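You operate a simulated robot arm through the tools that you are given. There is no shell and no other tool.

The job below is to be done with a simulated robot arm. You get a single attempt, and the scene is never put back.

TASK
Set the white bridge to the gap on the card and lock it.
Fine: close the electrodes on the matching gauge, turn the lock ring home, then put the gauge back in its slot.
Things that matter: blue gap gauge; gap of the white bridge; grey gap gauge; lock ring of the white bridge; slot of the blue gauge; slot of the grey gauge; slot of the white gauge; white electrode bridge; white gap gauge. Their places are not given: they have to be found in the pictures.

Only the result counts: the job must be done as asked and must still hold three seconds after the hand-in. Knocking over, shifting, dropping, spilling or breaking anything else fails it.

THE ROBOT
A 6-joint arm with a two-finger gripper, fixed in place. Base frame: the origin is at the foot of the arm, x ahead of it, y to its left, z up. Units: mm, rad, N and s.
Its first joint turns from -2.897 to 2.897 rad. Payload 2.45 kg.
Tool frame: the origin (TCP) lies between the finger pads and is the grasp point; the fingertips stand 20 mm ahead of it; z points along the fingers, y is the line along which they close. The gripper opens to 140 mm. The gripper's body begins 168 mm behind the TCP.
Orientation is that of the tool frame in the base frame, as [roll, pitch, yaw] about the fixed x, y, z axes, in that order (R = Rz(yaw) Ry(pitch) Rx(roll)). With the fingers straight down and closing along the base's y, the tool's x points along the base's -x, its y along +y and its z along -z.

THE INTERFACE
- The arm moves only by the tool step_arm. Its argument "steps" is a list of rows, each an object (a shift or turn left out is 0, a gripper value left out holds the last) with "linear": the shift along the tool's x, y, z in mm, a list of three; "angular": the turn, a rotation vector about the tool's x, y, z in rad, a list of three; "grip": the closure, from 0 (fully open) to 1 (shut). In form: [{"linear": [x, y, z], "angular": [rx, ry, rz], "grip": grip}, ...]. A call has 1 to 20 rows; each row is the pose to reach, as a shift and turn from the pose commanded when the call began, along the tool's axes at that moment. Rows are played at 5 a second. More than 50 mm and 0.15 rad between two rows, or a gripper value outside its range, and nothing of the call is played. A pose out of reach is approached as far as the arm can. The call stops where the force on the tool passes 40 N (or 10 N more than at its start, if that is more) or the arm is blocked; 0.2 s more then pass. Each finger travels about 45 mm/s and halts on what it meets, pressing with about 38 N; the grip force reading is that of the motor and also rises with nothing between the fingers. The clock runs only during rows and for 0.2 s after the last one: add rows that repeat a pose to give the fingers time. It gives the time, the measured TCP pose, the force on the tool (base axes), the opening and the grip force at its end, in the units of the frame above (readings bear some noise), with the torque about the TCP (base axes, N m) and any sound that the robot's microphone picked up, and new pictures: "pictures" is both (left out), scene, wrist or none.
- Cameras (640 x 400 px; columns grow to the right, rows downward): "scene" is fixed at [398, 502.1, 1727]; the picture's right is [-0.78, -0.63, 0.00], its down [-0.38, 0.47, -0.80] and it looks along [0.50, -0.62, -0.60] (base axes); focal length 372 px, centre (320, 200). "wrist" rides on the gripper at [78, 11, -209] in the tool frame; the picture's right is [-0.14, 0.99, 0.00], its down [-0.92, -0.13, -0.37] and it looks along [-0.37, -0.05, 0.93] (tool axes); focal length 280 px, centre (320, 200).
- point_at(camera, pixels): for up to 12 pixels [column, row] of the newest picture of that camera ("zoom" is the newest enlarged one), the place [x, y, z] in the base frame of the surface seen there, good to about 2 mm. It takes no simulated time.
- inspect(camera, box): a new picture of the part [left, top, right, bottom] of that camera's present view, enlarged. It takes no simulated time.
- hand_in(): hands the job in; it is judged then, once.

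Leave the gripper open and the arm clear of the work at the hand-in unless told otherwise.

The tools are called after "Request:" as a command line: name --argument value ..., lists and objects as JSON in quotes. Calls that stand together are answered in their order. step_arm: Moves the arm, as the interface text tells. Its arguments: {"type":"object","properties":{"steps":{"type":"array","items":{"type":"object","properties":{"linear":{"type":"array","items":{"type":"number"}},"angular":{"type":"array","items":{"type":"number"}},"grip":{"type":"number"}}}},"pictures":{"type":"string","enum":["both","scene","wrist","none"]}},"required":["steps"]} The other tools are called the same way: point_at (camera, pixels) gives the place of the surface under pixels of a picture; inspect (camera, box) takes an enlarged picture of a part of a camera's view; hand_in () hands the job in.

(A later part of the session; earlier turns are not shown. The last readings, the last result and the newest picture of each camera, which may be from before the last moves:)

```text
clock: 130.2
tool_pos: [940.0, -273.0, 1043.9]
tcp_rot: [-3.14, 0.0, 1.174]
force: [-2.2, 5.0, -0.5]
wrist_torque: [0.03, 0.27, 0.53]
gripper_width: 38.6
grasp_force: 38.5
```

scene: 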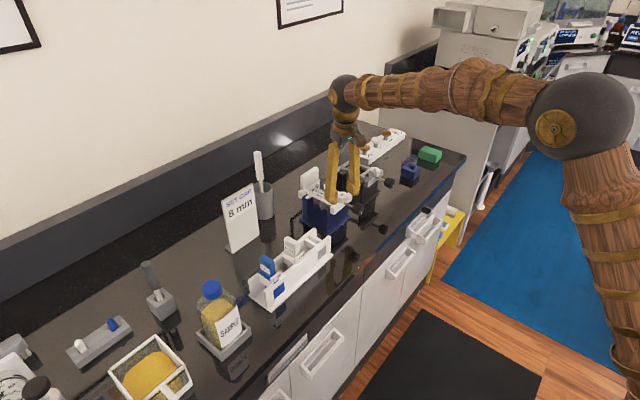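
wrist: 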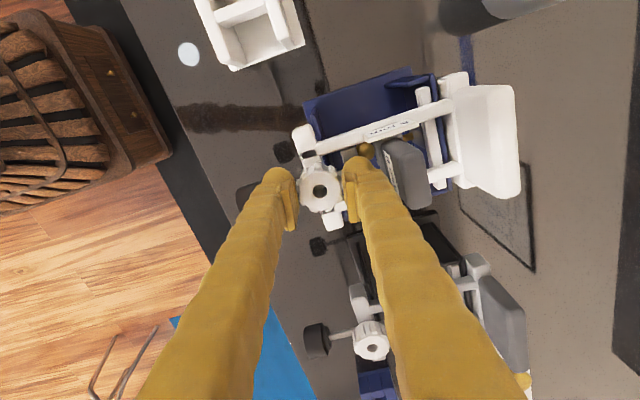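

The torque jumped to 0.8 N·m at about 1.57 rad, so the ring hit its home stop, and then the pads slipped slightly. I'll check the mark.

Request:
step_arm --steps '[{"angular": [0, 0, 0]}]' --pictures "wrist"

Request:
inspect --camera "wrist" --box '[260, 130, 380, 230]'

Request:
inspect --camera "scene" --box '[314, 184, 356, 210]'

Request:
inspect --camera "scene" --box '[314, 197, 338, 212]'

```text
clock: 130.6
tool_pos: [940.1, -272.7, 1044.3]
tcp_rot: [3.141, 0.0, 1.171]
force: [-4.0, 4.3, 0.1]
wrist_torque: [-0.01, 0.2, 0.36]
gripper_width: 38.3
grasp_force: 37.7
```

wrist: 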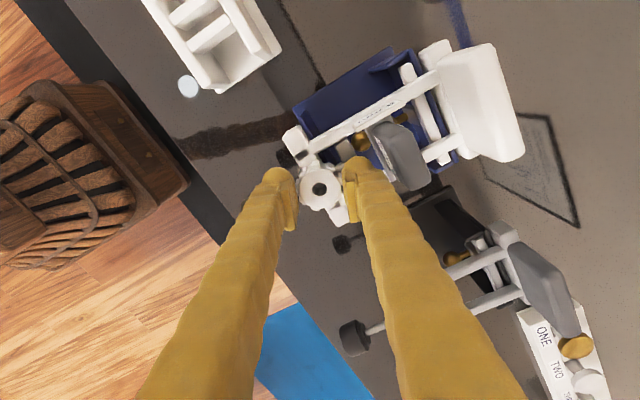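

```text
4.00 times, centred on (320, 180) of wrist
```

zoom: 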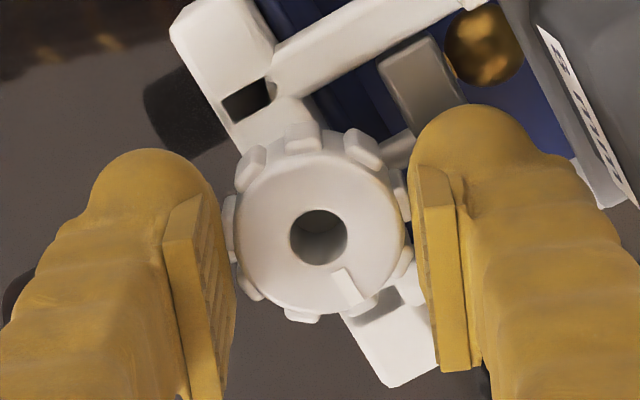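

```text
15.24 times, centred on (335, 197) of scene
```

zoom: 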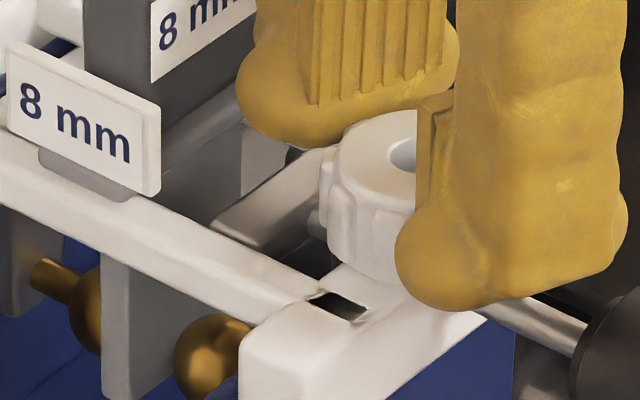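

```text
16.00 times, centred on (326, 204) of scene
```

zoom: 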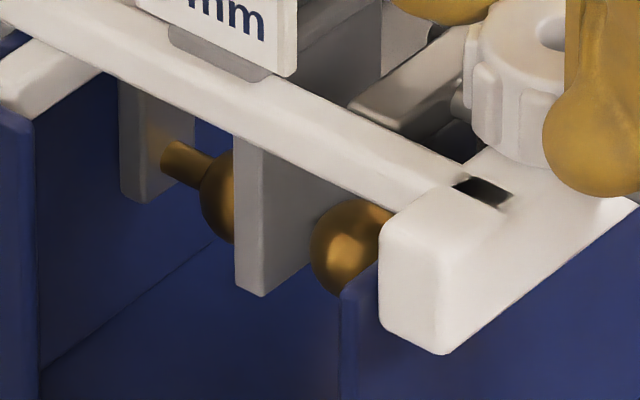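

The ring's mark now points towards -y (like the locked grey one), and the ring is at its stop. I'll open only to 50 mm to stay clear of the gauge, then lift.

Request:
step_arm --steps '[{"grip": 0.71}, {"grip": 0.69}, {"grip": 0.66}, {"grip": 0.645}, {"grip": 0.645}]' --pictures "both"

Request:
inspect --camera "wrist" --box '[260, 130, 380, 230]'

Request:
inspect --camera "scene" --box '[300, 175, 364, 215]'

```text
clock: 131.8
tool_pos: [939.3, -273.4, 1044.5]
tcp_rot: [3.141, 0.0, 1.173]
force: [-0.1, 0.1, -0.6]
wrist_torque: [-0.02, 0.04, -0.02]
gripper_width: 49.8
grasp_force: 0.1
```

scene: 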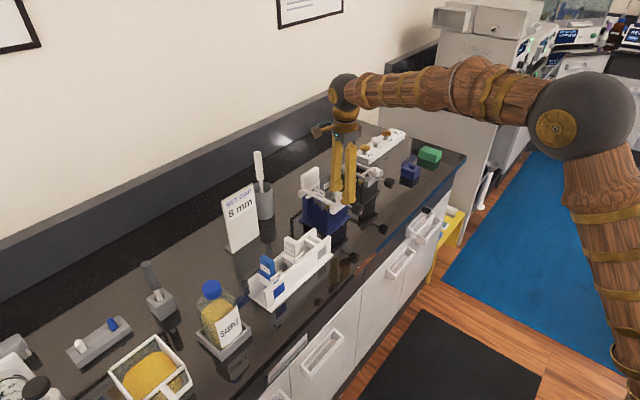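
wrist: 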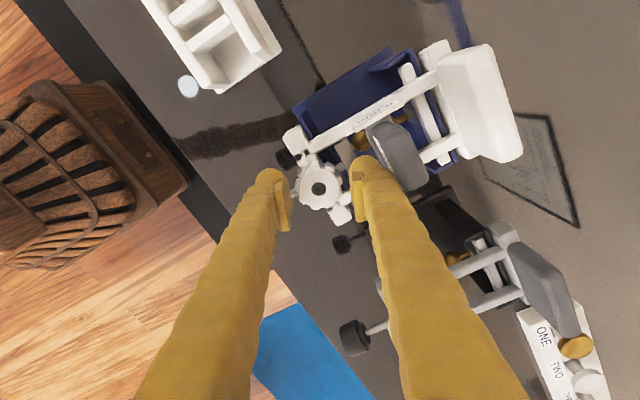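

```text
4.00 times, centred on (320, 180) of wrist
```

zoom: 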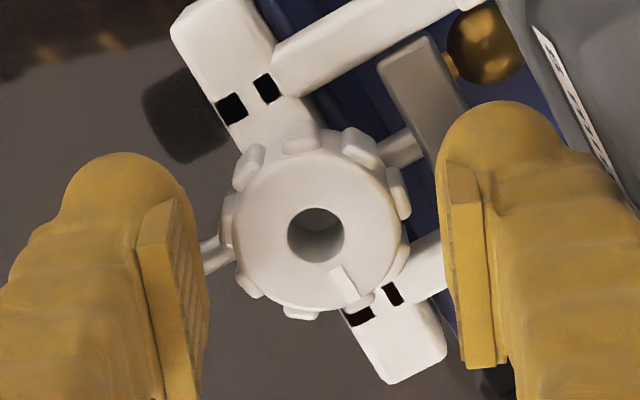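

```text
10.00 times, centred on (332, 195) of scene
```

zoom: 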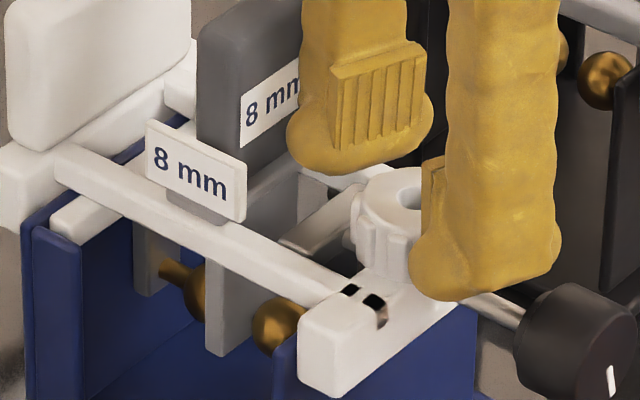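

The ring mark is aligned exactly with the bar: home. I'll lift straight up to z≈1190.

Request:
step_arm --steps '[{"linear": [0, 0, -10]}, {"linear": [0, 0, -40]}, {"linear": [0, 0, -80]}, {"linear": [0, 0, -120]}, {"linear": [0, 0, -146]}, {"linear": [0, 0, -146]}]' --pictures "both"

Request:
inspect --camera "wrist" --box '[260, 60, 420, 180]'

Request:
inspect --camera "scene" --box '[300, 160, 380, 210]'

```text
clock: 133.2
tool_pos: [942.9, -273.6, 1189.9]
tcp_rot: [3.141, 0.0, 1.174]
force: [0.1, 0.0, 0.4]
wrist_torque: [0.04, -0.01, 0.0]
gripper_width: 49.7
grasp_force: 0.0
```

scene: 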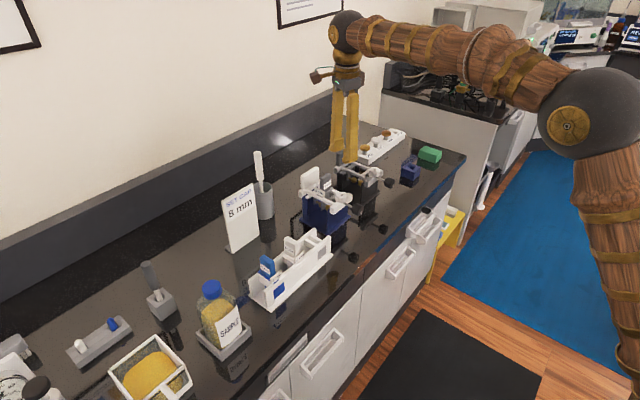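
wrist: 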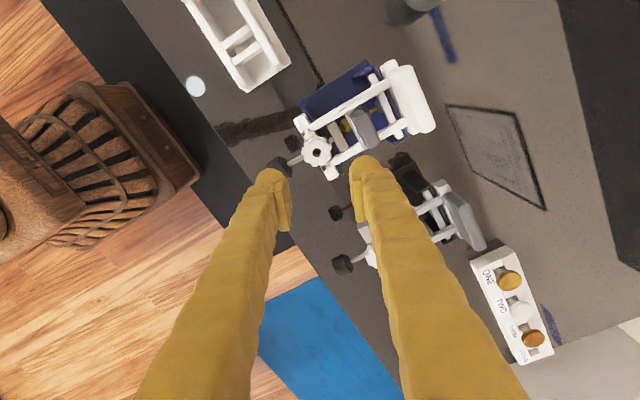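

```text
3.33 times, centred on (340, 120) of wrist
```

zoom: 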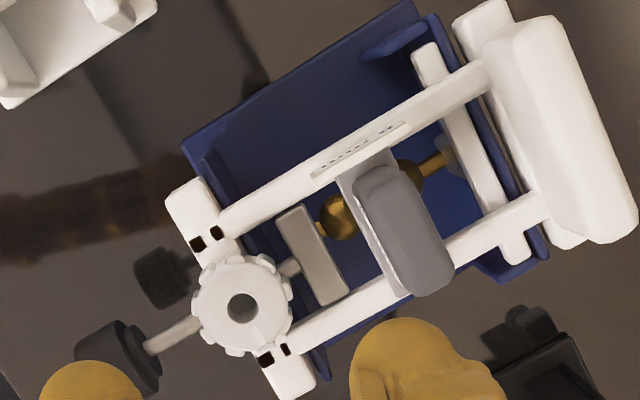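

```text
8.00 times, centred on (340, 185) of scene
```

zoom: 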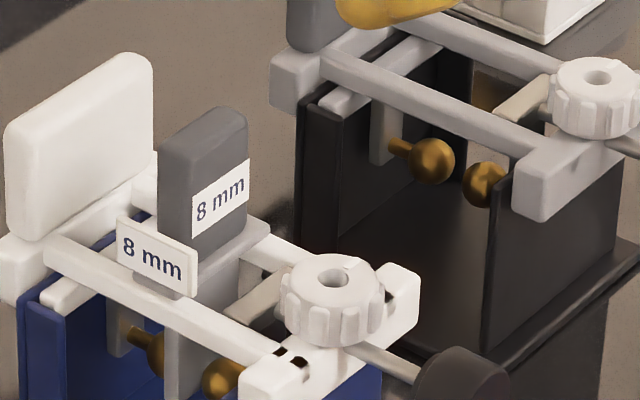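

The ring stays home. Next I'll measure the gauge handle's top face for re-gripping it: ends near (357,113) and (374,145) and edges in the wrist picture.

Request:
point_at --camera "wrist" --pixels '[[354, 116], [361, 112], [359, 127], [368, 122], [366, 142], [376, 138], [364, 128], [370, 146], [353, 108], [366, 98], [330, 120], [400, 68]]'

Request:
point_at --camera "zoom" --pixels '[[175, 145], [245, 125], [195, 180], [240, 165], [170, 200], [205, 150], [122, 235], [190, 280], [262, 230], [200, 125], [215, 285], [150, 290]]'

```text
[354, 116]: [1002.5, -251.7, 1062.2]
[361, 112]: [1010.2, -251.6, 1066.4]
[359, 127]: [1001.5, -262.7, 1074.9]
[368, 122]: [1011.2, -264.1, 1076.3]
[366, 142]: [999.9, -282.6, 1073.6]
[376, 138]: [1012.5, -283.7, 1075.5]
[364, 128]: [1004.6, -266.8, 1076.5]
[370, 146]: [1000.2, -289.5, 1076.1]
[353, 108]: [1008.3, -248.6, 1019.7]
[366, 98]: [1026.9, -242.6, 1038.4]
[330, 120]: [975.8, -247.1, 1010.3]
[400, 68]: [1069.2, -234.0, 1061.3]
```

```text
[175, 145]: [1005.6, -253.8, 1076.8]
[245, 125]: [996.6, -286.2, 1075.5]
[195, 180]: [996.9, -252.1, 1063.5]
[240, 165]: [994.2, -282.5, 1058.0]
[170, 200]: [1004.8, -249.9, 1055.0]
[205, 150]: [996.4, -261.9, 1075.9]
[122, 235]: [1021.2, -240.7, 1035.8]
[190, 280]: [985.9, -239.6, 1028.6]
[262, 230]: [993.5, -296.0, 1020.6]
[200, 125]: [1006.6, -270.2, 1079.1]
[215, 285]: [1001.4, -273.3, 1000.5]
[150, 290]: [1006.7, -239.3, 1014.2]
```

The gauge handle's centre is about (1004.5,-269.5), yawed about -0.04 rad. I'll move above it at z≈1190 with the closing line along x.

Request:
step_arm --steps '[{"linear": [9, 19, 0], "angular": [0, 0, -0.12]}, {"linear": [18, 38, 0], "angular": [0, 0, -0.24]}, {"linear": [28, 57.1, 0], "angular": [0, 0, -0.357]}, {"linear": [28, 57.1, 30], "angular": [0, 0, -0.357]}, {"linear": [28, 57.1, 60], "angular": [0, 0, -0.357]}, {"linear": [28, 57.1, 60], "angular": [0, 0, -0.357]}]' --pictures "both"

Request:
inspect --camera "wrist" --box '[260, 120, 380, 220]'

Request:
inspect --camera "scene" --box '[300, 160, 364, 210]'

```text
clock: 134.6
tool_pos: [1005.4, -269.6, 1126.6]
tcp_rot: [3.141, 0.001, 1.531]
force: [0.4, -0.7, 0.0]
wrist_torque: [-0.02, 0.02, 0.01]
gripper_width: 49.7
grasp_force: 0.1
```

scene: 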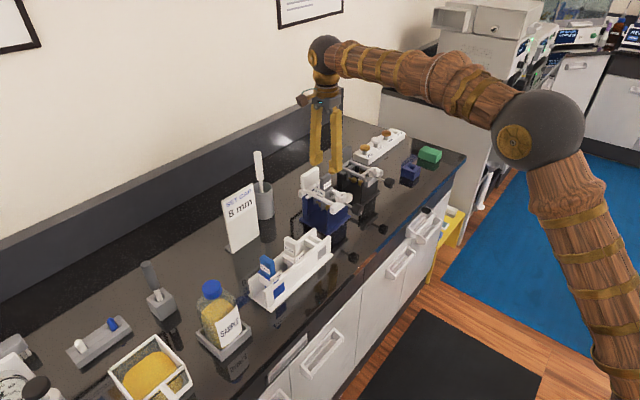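
wrist: 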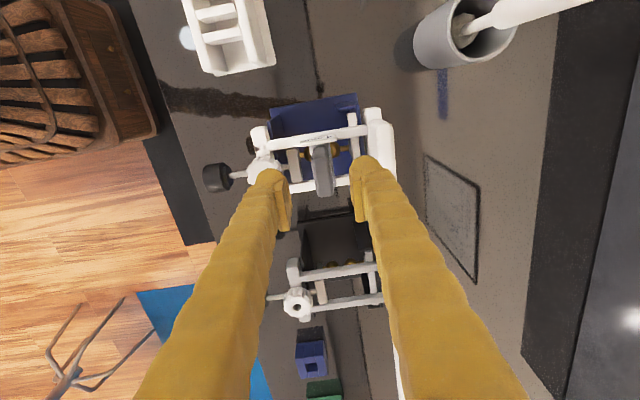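

```text
4.00 times, centred on (320, 170) of wrist
```

zoom: 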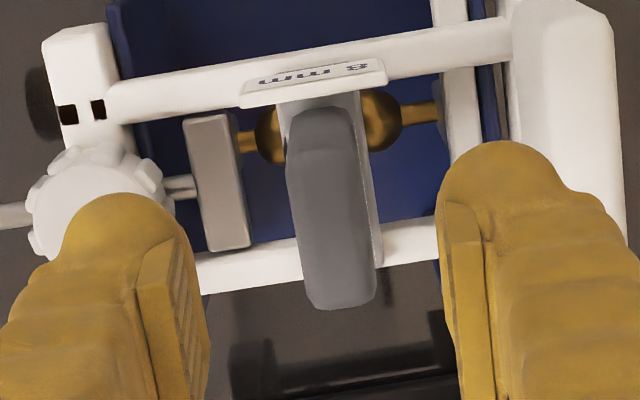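

```text
8.00 times, centred on (332, 185) of scene
```

zoom: 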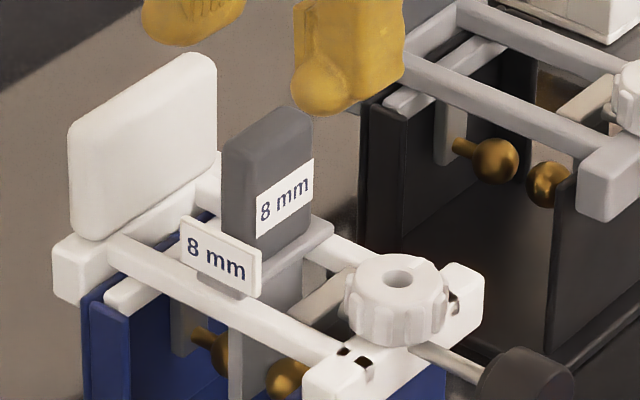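

From above, both gold spheres touch the two sides of the gauge blade, and the gauge lines up with the tool. The handle is about 2 mm towards +x of the tool axis. I'll shift +2.2 mm and descend 72 mm to the handle.

Request:
step_arm --steps '[{"linear": [0, 2.2, 10]}, {"linear": [0, 2.2, 25]}, {"linear": [0, 2.2, 40]}, {"linear": [0, 2.2, 52]}, {"linear": [0, 2.2, 62]}, {"linear": [0, 2.2, 72]}, {"linear": [0, 2.2, 72]}]' --pictures "both"

Request:
inspect --camera "wrist" --box '[260, 120, 380, 220]'

Request:
inspect --camera "scene" --box '[300, 160, 364, 210]'

```text
clock: 136.2
tool_pos: [1005.2, -270.0, 1057.3]
tcp_rot: [-3.14, 0.001, 1.53]
force: [0.5, 0.2, -0.8]
wrist_torque: [0.0, 0.0, -0.02]
gripper_width: 49.7
grasp_force: 0.0
```

scene: 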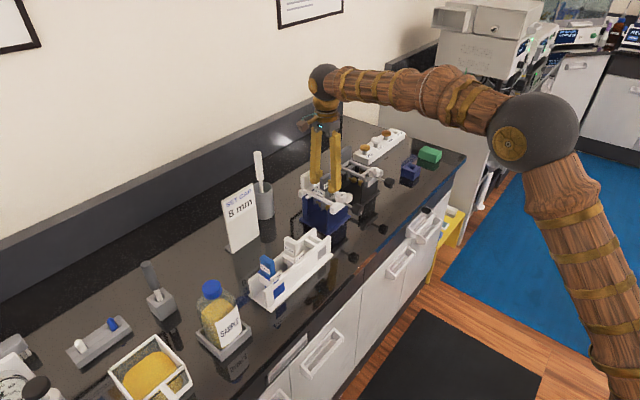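
wrist: 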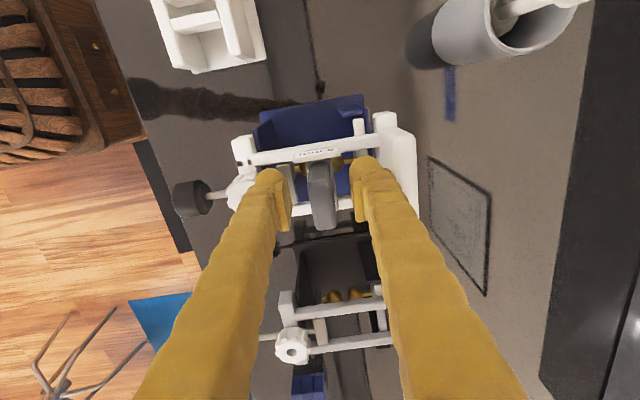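

```text
4.00 times, centred on (320, 170) of wrist
```

zoom: 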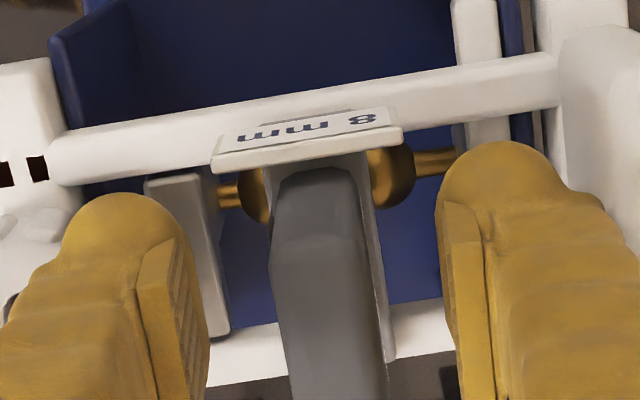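

```text
8.00 times, centred on (332, 185) of scene
```

zoom: 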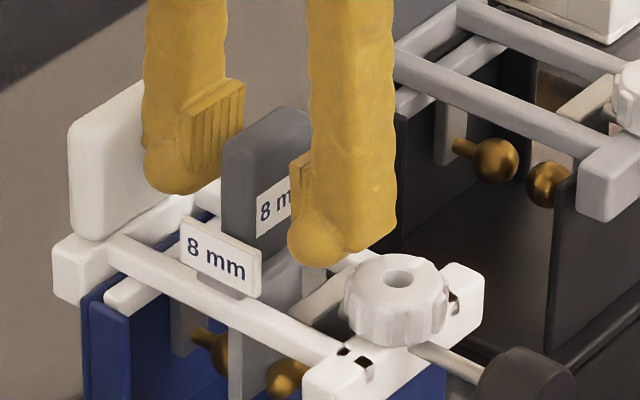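

The handle is still about 1.8 mm towards +x of the finger centre. I'll shift by that and close slowly.

Request:
step_arm --steps '[{"linear": [0, 1.8, 0]}, {"linear": [0, 1.8, 0]}, {"linear": [0, 1.8, 0], "grip": 0.75}, {"linear": [0, 1.8, 0], "grip": 0.82}, {"linear": [0, 1.8, 0], "grip": 0.82}]' --pictures "wrist"

Request:
inspect --camera "wrist" --box '[260, 120, 380, 220]'

```text
clock: 137.4
tool_pos: [1006.6, -269.7, 1057.4]
tcp_rot: [3.141, 0.0, 1.53]
force: [0.3, -0.9, 0.5]
wrist_torque: [0.02, -0.01, -0.01]
gripper_width: 25.3
grasp_force: 0.0
```

wrist: 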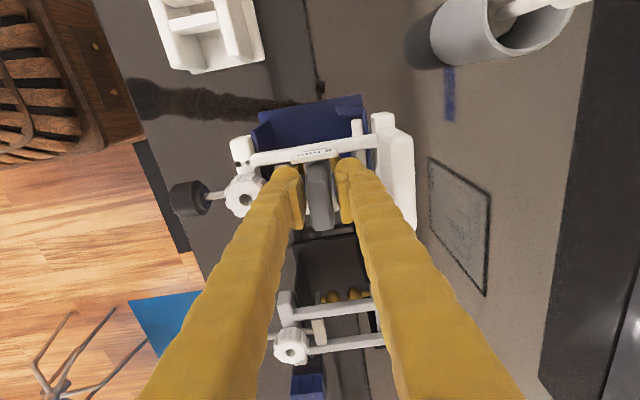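

```text
4.00 times, centred on (320, 170) of wrist
```

zoom: 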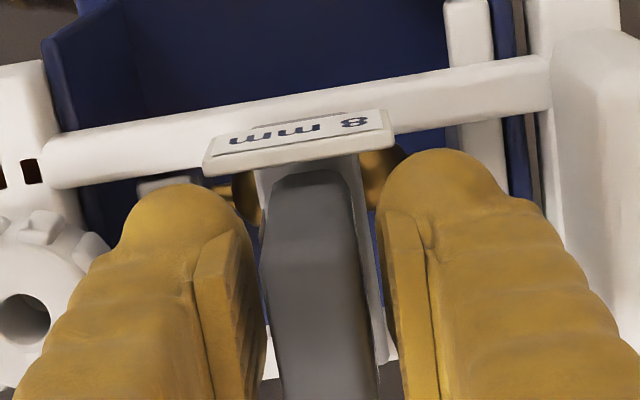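

At 25 mm opening the gaps on both sides of the handle look nearly equal (slightly less on the left). I'll trim -0.5 mm and close.

Request:
step_arm --steps '[{"linear": [0, -0.5, 0]}, {"linear": [0, -0.5, 0], "grip": 0.86}, {"linear": [0, -0.5, 0], "grip": 0.87}, {"linear": [0, -0.5, 0], "grip": 0.88}, {"linear": [0, -0.5, 0], "grip": 0.89}, {"linear": [0, -0.5, 0], "grip": 0.89}]' --pictures "wrist"

Request:
inspect --camera "wrist" --box '[280, 150, 360, 200]'

```text
clock: 138.8
tool_pos: [1006.8, -269.6, 1057.1]
tcp_rot: [3.141, 0.0, 1.531]
force: [0.0, -0.2, -0.7]
wrist_torque: [0.01, 0.02, 0.0]
gripper_width: 16.6
grasp_force: 38.1
```

wrist: 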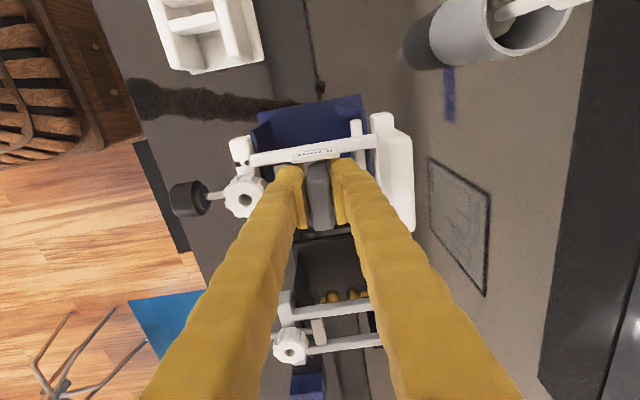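

```text
8.00 times, centred on (320, 175) of wrist
```

zoom: 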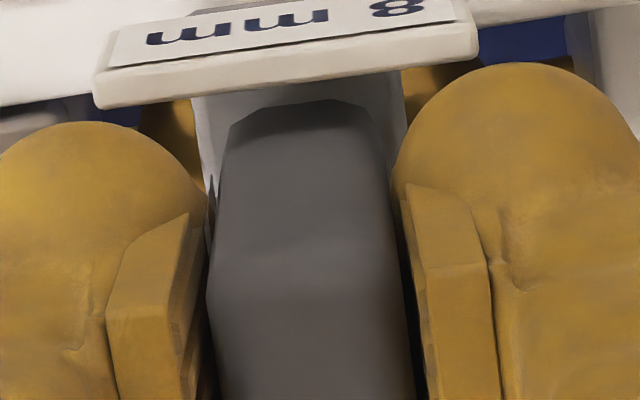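

The handle is gripped (16.6 mm) with no side force. I'll pull up in 1 mm steps, watching the force so the bridge isn't lifted.

Request:
step_arm --steps '[{"grip": 1.0}, {"linear": [0, 0, -0.7], "grip": 1.0}, {"linear": [0, 0, -1.5], "grip": 1.0}, {"linear": [0, 0, -1.5], "grip": 1.0}]' --pictures "none"

Request:
inspect --camera "scene" --box '[304, 185, 352, 215]'

```text
clock: 139.8
tool_pos: [1007.7, -269.1, 1058.3]
tcp_rot: [-3.141, 0.001, 1.533]
force: [-1.2, 0.7, -1.3]
wrist_torque: [0.04, 0.03, 0.01]
gripper_width: 16.5
grasp_force: 38.0
```

```text
13.33 times, centred on (328, 200) of scene
```

zoom: 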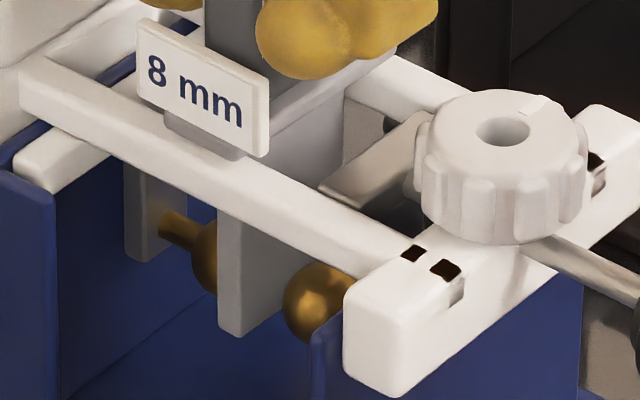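

Only -1.3 N after 1.5 mm, so the blade slides freely. I'll continue lifting gently.

Request:
step_arm --steps '[{"linear": [0, 0, -2]}, {"linear": [0, 0, -4]}, {"linear": [0, 0, -7]}, {"linear": [0, 0, -10]}, {"linear": [0, 0, -14]}, {"linear": [0, 0, -18]}, {"linear": [0, 0, -18]}]' --pictures "none"

Request:
inspect --camera "scene" --box '[304, 185, 352, 215]'

```text
clock: 141.4
tool_pos: [1006.3, -270.0, 1076.2]
tcp_rot: [3.141, -0.001, 1.531]
force: [-0.8, -0.6, -0.8]
wrist_torque: [-0.01, -0.01, 0.0]
gripper_width: 16.9
grasp_force: 38.1
```

```text
13.33 times, centred on (328, 200) of scene
```

zoom: 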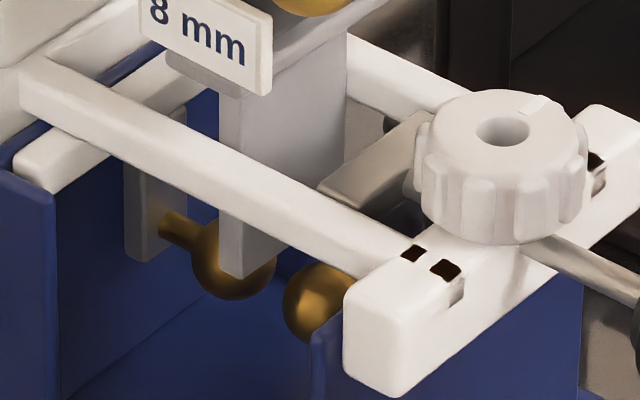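

The bridge stays put, and the blade is coming out cleanly. I'll lift on to z≈1222.

Request:
step_arm --steps '[{"linear": [0, 0, -8]}, {"linear": [0, 0, -18]}, {"linear": [0, 0, -30]}, {"linear": [0, 0, -45]}, {"linear": [0, 0, -70]}, {"linear": [0, 0, -100]}, {"linear": [0, 0, -130]}, {"linear": [0, 0, -145]}, {"linear": [0, 0, -145]}]' --pictures "both"

Request:
inspect --camera "scene" --box '[314, 192, 338, 207]'

Request:
inspect --camera "scene" --box '[300, 130, 364, 210]'

```text
clock: 143.4
tool_pos: [1007.0, -270.4, 1222.6]
tcp_rot: [-3.142, 0.0, 1.529]
force: [-0.8, -0.3, -1.5]
wrist_torque: [0.01, -0.02, -0.01]
gripper_width: 16.7
grasp_force: 38.0
```

scene: 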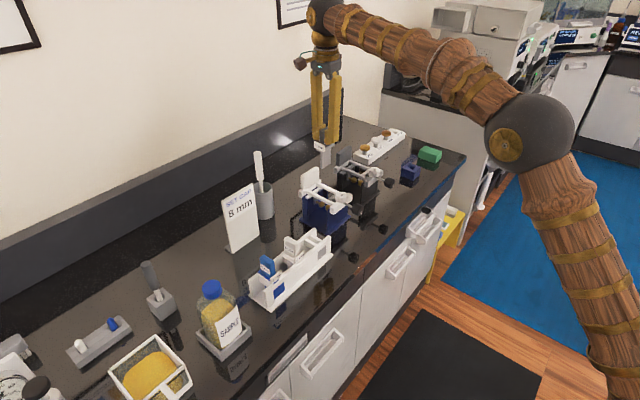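
wrist: 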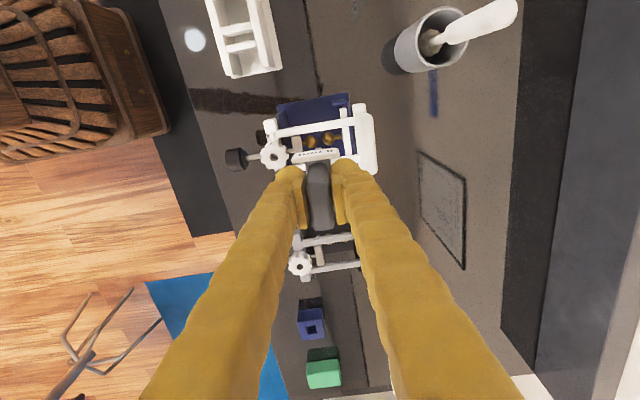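

```text
16.00 times, centred on (326, 200) of scene
```

zoom: 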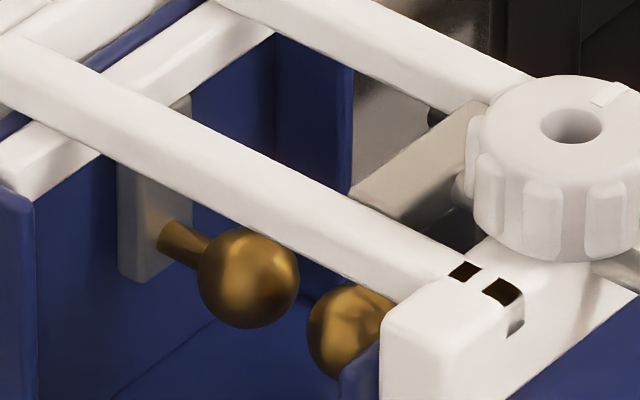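

```text
5.00 times, centred on (332, 170) of scene
```

zoom: 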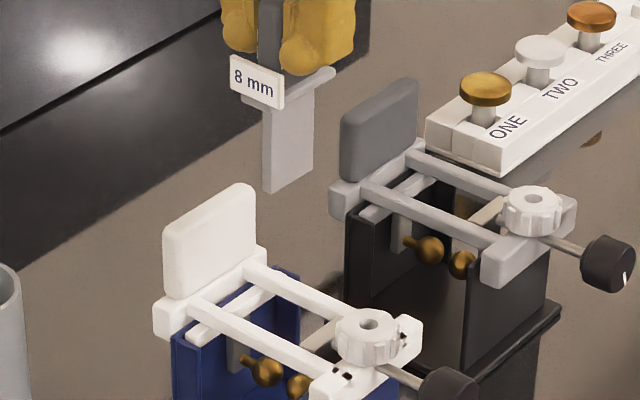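

The gauge is out and both spheres are visible. Their spacing (left edges 198 and 307, diameter 101 px) gives a gap of ≈8.0 mm. I'll check from above with the wrist camera too.

Request:
inspect --camera "wrist" --box '[260, 95, 390, 185]'

Request:
inspect --camera "wrist" --box '[300, 127, 340, 152]'

```text
4.44 times, centred on (325, 140) of wrist
```

zoom: 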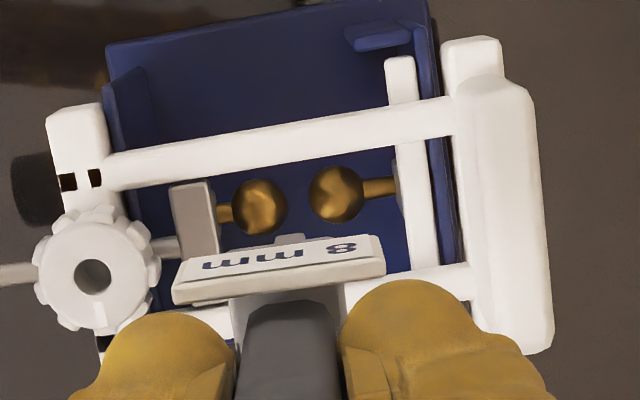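

```text
16.00 times, centred on (320, 140) of wrist
```

zoom: 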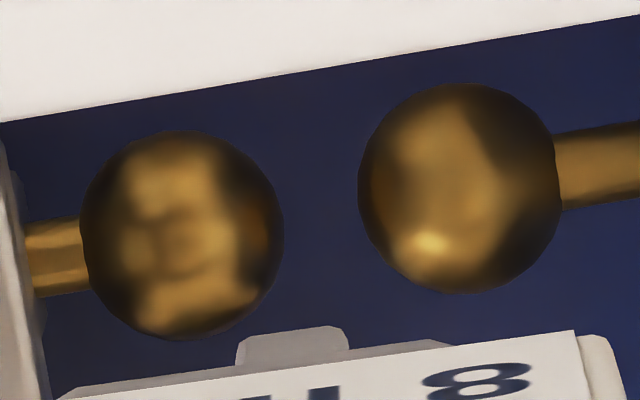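

The gap from above also measures about 8.1 mm (±0.2). Now I'll carry the gauge back over its slot at about (917,-105.5), turning back a quarter turn.

Request:
step_arm --steps '[{"linear": [14.6, -8.8, 0], "angular": [0, 0, -0.1427]}, {"linear": [29.2, -17.5, 0], "angular": [0, 0, -0.2855]}, {"linear": [43.9, -26.3, 0], "angular": [0, 0, -0.4282]}, {"linear": [58.5, -35, 0], "angular": [0, 0, -0.5709]}, {"linear": [73.1, -43.8, 0], "angular": [0, 0, -0.7136]}, {"linear": [87.7, -52.5, 0], "angular": [0, 0, -0.8564]}, {"linear": [102.3, -61.3, 0], "angular": [0, 0, -0.9991]}, {"linear": [116.9, -70, 0], "angular": [0, 0, -1.1418]}, {"linear": [131.6, -78.8, 0], "angular": [0, 0, -1.2845]}, {"linear": [146.2, -87.5, 0], "angular": [0, 0, -1.4273]}, {"linear": [160.8, -96.3, 0], "angular": [0, 0, -1.57]}, {"linear": [160.8, -96.3, 0], "angular": [0, 0, -1.57]}, {"linear": [160.8, -96.3, 0], "angular": [0, 0, -1.57]}]' --pictures "both"

Request:
inspect --camera "scene" --box '[294, 178, 334, 208]'

Request:
inspect --camera "wrist" --box '[270, 90, 390, 190]'

```text
clock: 146.2
tool_pos: [916.8, -107.0, 1222.9]
tcp_rot: [-3.141, 0.001, 3.102]
force: [-0.6, -0.4, -0.9]
wrist_torque: [0.04, -0.02, -0.01]
gripper_width: 16.5
grasp_force: 37.8
```

scene: 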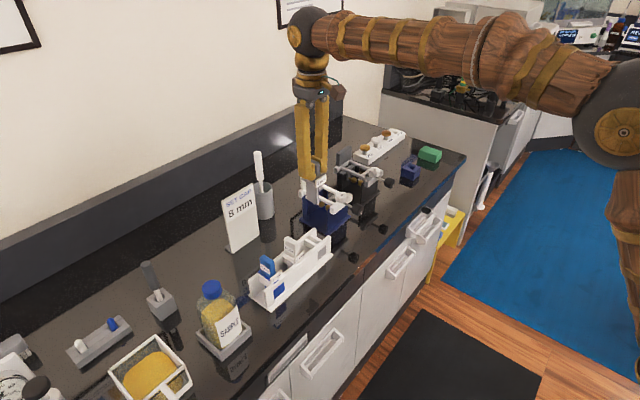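
wrist: 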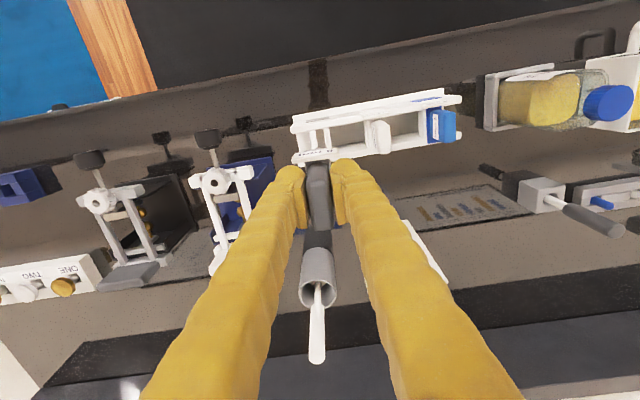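

```text
13.33 times, centred on (314, 193) of scene
```

zoom: 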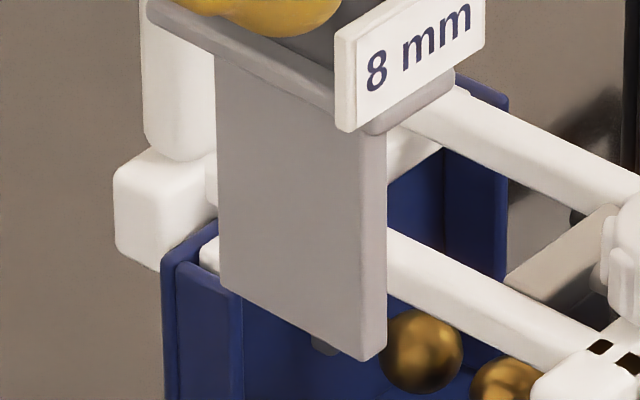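

```text
4.00 times, centred on (330, 140) of wrist
```

zoom: 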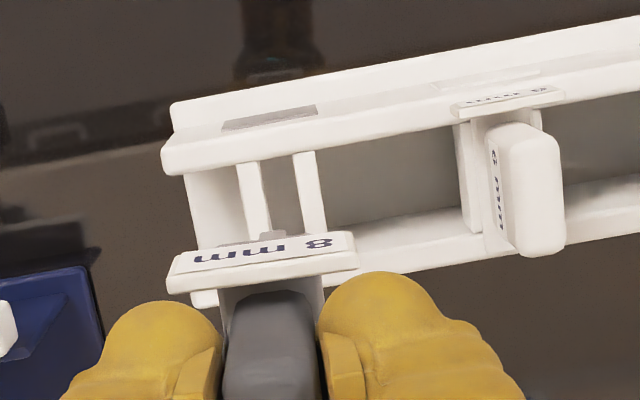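

I'll measure the held gauge's blade in the scene zoom, and the slot's cross-walls in the wrist view.

Request:
point_at --camera "scene" --pixels '[[307.5, 190], [307.5, 197], [311, 196], [314, 198], [316, 200], [316.5, 195], [310, 188], [318, 199], [318, 195]]'

Request:
point_at --camera "zoom" --pixels '[[248, 170], [258, 220], [302, 160], [315, 215], [285, 190], [190, 185], [400, 180], [180, 150], [205, 300], [280, 160], [450, 250], [480, 190]]'

```text
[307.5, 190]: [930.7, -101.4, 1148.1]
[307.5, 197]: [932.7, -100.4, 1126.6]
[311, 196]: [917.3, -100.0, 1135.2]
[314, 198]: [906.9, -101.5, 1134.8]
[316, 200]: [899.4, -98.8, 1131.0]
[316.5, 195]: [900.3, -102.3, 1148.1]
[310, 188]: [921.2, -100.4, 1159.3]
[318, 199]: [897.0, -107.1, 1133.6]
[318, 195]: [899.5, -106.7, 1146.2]
```

```text
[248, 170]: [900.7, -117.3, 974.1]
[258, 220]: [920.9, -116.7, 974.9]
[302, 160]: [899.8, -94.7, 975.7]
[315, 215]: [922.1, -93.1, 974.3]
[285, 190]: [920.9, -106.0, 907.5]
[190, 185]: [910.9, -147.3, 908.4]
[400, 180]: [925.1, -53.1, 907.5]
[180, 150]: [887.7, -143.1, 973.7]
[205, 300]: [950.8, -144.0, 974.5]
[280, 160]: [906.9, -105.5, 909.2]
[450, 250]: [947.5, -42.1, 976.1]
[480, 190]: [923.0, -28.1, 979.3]
```

Compared with the first lift, the slot walls and the gauge's label sit at the same pixels (within ~0.5–1 px), so the alignment over the slot matches. I'll take two more pose readings, then lower.

Request:
step_arm --steps '[{"linear": [0, 0, 20]}, {"linear": [0, 0, 50]}, {"linear": [0, 0, 80]}, {"linear": [0, 0, 105]}, {"linear": [0, 0, 120]}, {"linear": [0, 0, 120]}]' --pictures "both"

Request:
inspect --camera "scene" --box '[290, 205, 338, 245]'

Request:
inspect --camera "wrist" --box '[270, 100, 390, 200]'

```text
clock: 147.6
tool_pos: [915.4, -104.8, 1102.2]
tcp_rot: [-3.141, 0.001, 3.1]
force: [-0.8, -0.8, -0.4]
wrist_torque: [-0.02, 0.02, -0.02]
gripper_width: 16.7
grasp_force: 38.0
```

scene: 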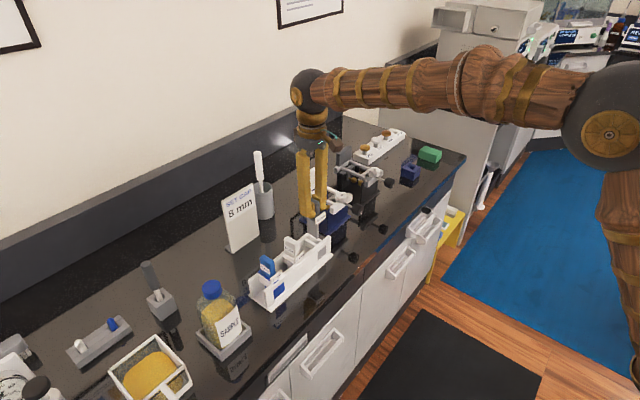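
wrist: 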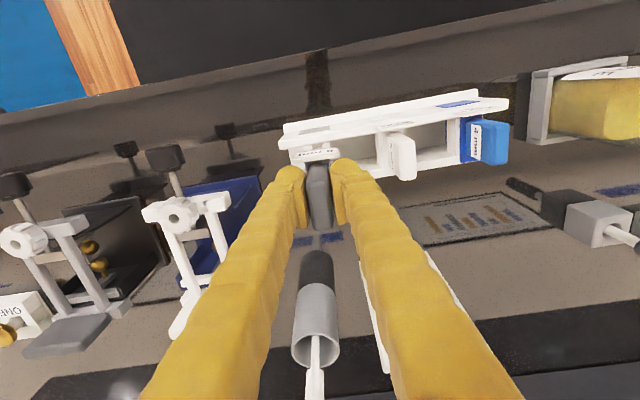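

```text
10.00 times, centred on (314, 225) of scene
```

zoom: 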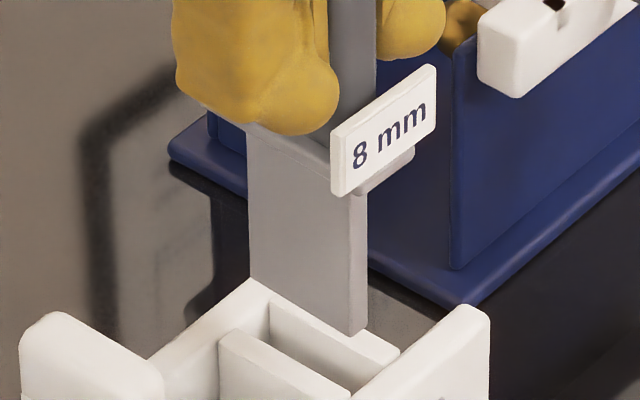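

```text
4.00 times, centred on (330, 150) of wrist
```

zoom: 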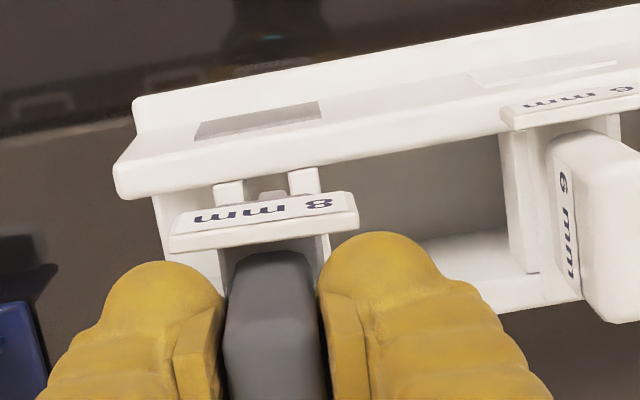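

The blade is about 23 mm above the slot. I'll measure the blade and the slot edges in the same scene zoom to check alignment.

Request:
inspect --camera "scene" --box '[298, 222, 338, 247]'

```text
16.00 times, centred on (318, 234) of scene
```

zoom: 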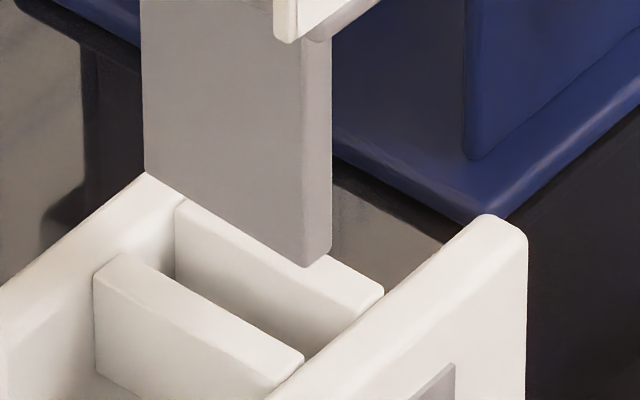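

Request:
point_at --camera "zoom" --pixels '[[150, 160], [295, 235], [200, 150], [318, 240], [120, 262], [290, 358], [195, 215], [360, 290], [140, 258], [370, 280], [160, 200], [410, 290]]'

```text
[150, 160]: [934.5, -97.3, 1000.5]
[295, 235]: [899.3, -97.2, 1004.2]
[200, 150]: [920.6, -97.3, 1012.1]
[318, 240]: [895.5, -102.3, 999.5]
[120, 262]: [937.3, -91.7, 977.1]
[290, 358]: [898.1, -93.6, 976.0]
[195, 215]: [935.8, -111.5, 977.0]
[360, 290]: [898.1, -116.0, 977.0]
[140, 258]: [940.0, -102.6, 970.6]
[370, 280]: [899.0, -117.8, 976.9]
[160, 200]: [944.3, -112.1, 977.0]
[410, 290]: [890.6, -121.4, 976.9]
```

Relative to the slot (inner width ~14 mm, blade 8 mm), the blade is nearly centred, about 1 mm off in x and y. I'll shift (+1,-1) mm and lower gently 30 mm.

Request:
step_arm --steps '[{"linear": [-1.0, -1.0, 3]}, {"linear": [-1.0, -1.0, 8]}, {"linear": [-1.0, -1.0, 12]}, {"linear": [-1.0, -1.0, 16]}, {"linear": [-1.0, -1.0, 20]}, {"linear": [-1.0, -1.0, 24]}, {"linear": [-1.0, -1.0, 28]}, {"linear": [-1.0, -1.0, 32]}, {"linear": [-1.0, -1.0, 32]}]' --pictures "both"

Request:
inspect --camera "scene" --box '[298, 222, 338, 247]'

```text
clock: 149.6
tool_pos: [918.6, -105.4, 1069.6]
tcp_rot: [-3.141, 0.0, 3.099]
force: [0.0, 0.3, -0.6]
wrist_torque: [-0.03, 0.02, 0.02]
gripper_width: 16.4
grasp_force: 38.4
```

scene: 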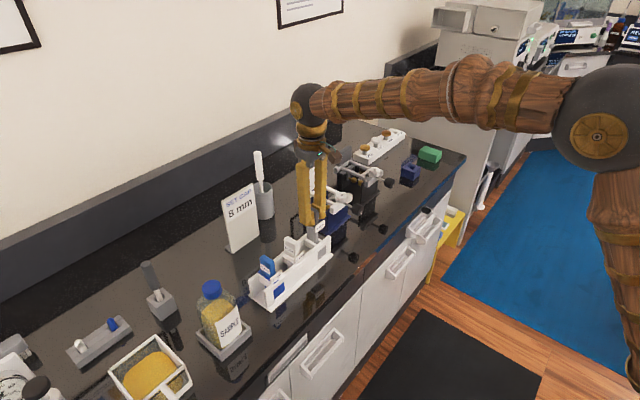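
wrist: 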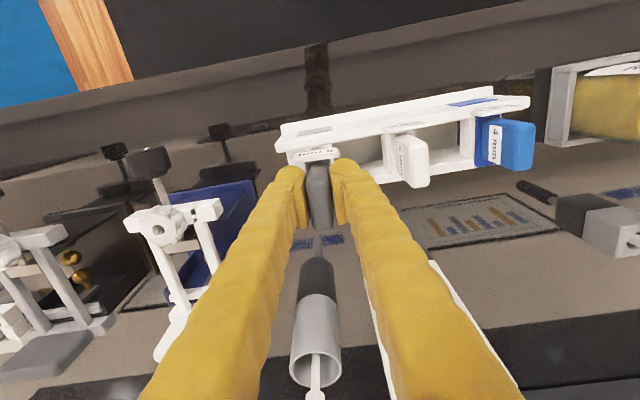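

```text
16.00 times, centred on (318, 234) of scene
```

zoom: 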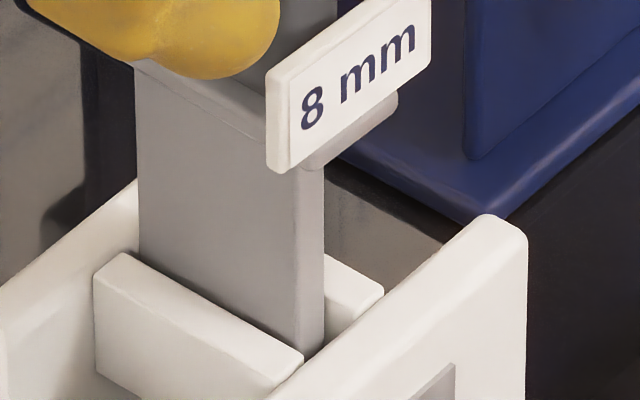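

The blade has entered its slot without contact. I'll lower another 38 mm.

Request:
step_arm --steps '[{"linear": [0, 0, 5]}, {"linear": [0, 0, 10]}, {"linear": [0, 0, 15]}, {"linear": [0, 0, 20]}, {"linear": [0, 0, 25]}, {"linear": [0, 0, 30]}, {"linear": [0, 0, 35]}, {"linear": [0, 0, 39]}, {"linear": [0, 0, 39]}]' --pictures "both"

Request:
inspect --camera "scene" --box '[294, 217, 334, 242]'

```text
clock: 151.6
tool_pos: [917.8, -105.8, 1030.6]
tcp_rot: [-3.14, 0.001, 3.098]
force: [-0.5, -0.9, -1.0]
wrist_torque: [0.05, -0.02, -0.01]
gripper_width: 16.8
grasp_force: 38.3
```

scene: 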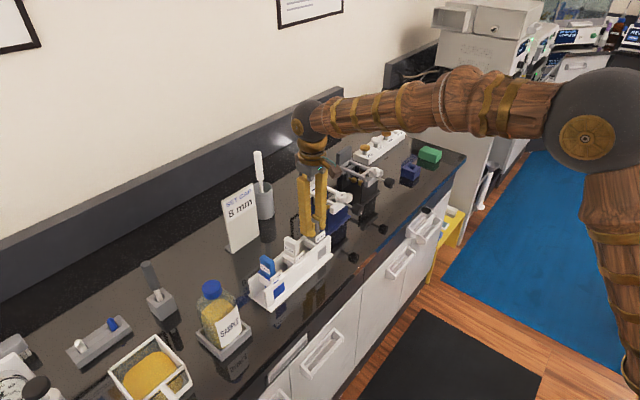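
wrist: 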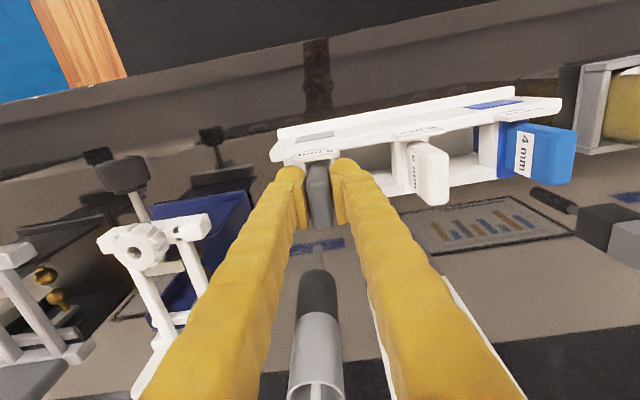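

```text
16.00 times, centred on (314, 230) of scene
```

zoom: 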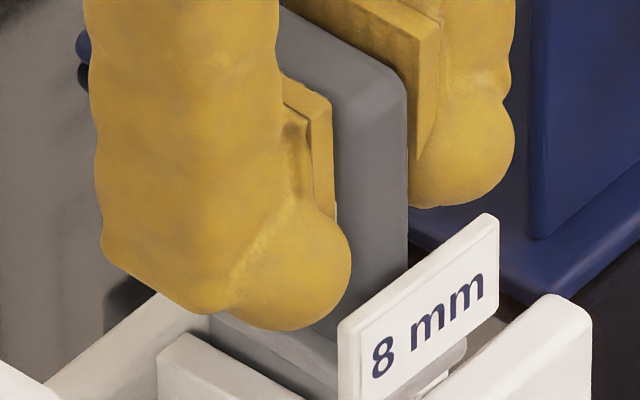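

About 9–10 mm left to the seat. I'll lower 7 mm, then in 1 mm steps.

Request:
step_arm --steps '[{"linear": [0, 0, 3]}, {"linear": [0, 0, 5]}, {"linear": [0, 0, 7]}, {"linear": [0, 0, 7]}]' --pictures "none"

Request:
step_arm --steps '[{"linear": [0, 0, 1]}, {"linear": [0, 0, 1]}]' --pictures "none"

Request:
step_arm --steps '[{"linear": [0, 0, 1]}, {"linear": [0, 0, 1]}]' --pictures "none"

```text
clock: 152.6
tool_pos: [917.7, -107.2, 1023.1]
tcp_rot: [3.141, 0.0, 3.1]
force: [-0.8, 0.3, -1.2]
wrist_torque: [0.02, 0.02, -0.01]
gripper_width: 16.7
grasp_force: 37.6
```

```text
clock: 153.2
tool_pos: [917.5, -105.5, 1021.8]
tcp_rot: [3.141, 0.001, 3.099]
force: [0.8, -0.4, -1.3]
wrist_torque: [-0.01, -0.02, 0.0]
gripper_width: 16.7
grasp_force: 38.6
```

```text
clock: 153.8
tool_pos: [918.1, -106.8, 1022.0]
tcp_rot: [-3.141, 0.0, 3.101]
force: [-0.3, 1.1, -1.2]
wrist_torque: [-0.02, 0.04, 0.02]
gripper_width: 16.7
grasp_force: 37.8
```

No contact yet; continue in 1 mm steps.

Request:
step_arm --steps '[{"linear": [0, 0, 1]}, {"linear": [0, 0, 1]}]' --pictures "none"

Request:
step_arm --steps '[{"linear": [0, 0, 0.7]}, {"linear": [0, 0, 0.7]}]' --pictures "scene"

Request:
inspect --camera "scene" --box '[294, 217, 334, 242]'

```text
clock: 154.4
tool_pos: [919.1, -106.5, 1020.4]
tcp_rot: [3.14, 0.0, 3.099]
force: [0.3, 0.3, -0.2]
wrist_torque: [0.0, 0.02, 0.07]
gripper_width: 16.7
grasp_force: 37.7
```

```text
clock: 155.0
tool_pos: [918.4, -107.2, 1020.5]
tcp_rot: [3.141, 0.002, 3.099]
force: [0.2, 0.3, -1.4]
wrist_torque: [-0.02, 0.01, 0.02]
gripper_width: 16.5
grasp_force: 38.3
```

scene: 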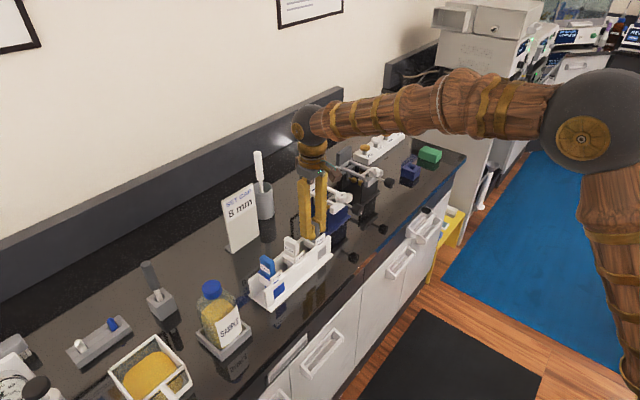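

```text
16.00 times, centred on (314, 230) of scene
```

zoom: 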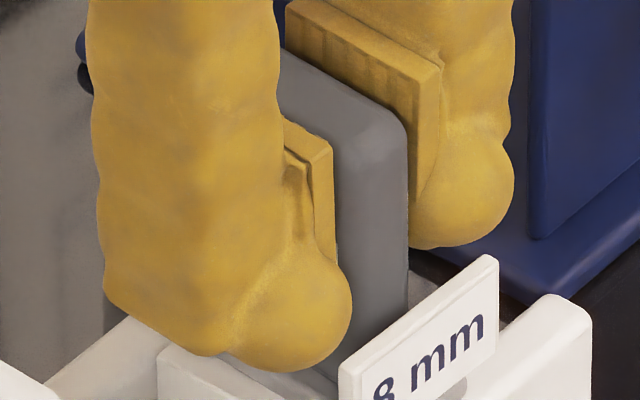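

Request:
inspect --camera "scene" --box '[298, 228, 338, 253]'

Request:
step_arm --steps '[{"linear": [0, 0, 0.8]}, {"linear": [0, 0, 0.8]}]' --pictures "none"

Request:
step_arm --steps '[{"linear": [0, 0, 0.8]}, {"linear": [0, 0, 0.8]}]' --pictures "none"

```text
16.00 times, centred on (318, 240) of scene
```

zoom: 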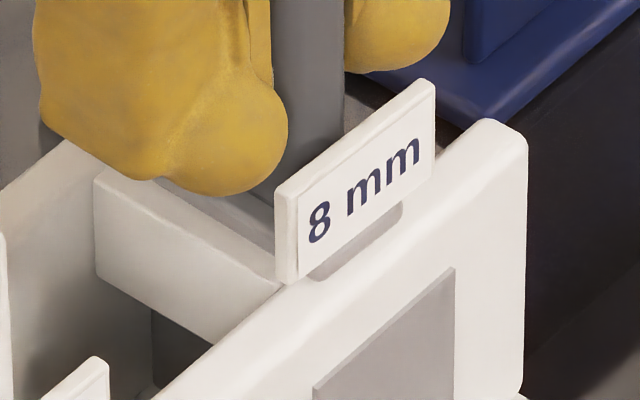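

```text
clock: 155.6
tool_pos: [918.8, -106.9, 1020.0]
tcp_rot: [-3.14, 0.0, 3.099]
force: [-2.2, 2.4, 10.4]
wrist_torque: [0.04, -0.17, 0.09]
gripper_width: 16.4
grasp_force: 37.5
```

```text
clock: 156.2
tool_pos: [918.1, -105.5, 1018.7]
tcp_rot: [-3.141, 0.001, 3.1]
force: [-9.1, -4.0, 27.7]
wrist_torque: [-0.06, 0.21, 0.04]
gripper_width: 16.5
grasp_force: 38.1
```

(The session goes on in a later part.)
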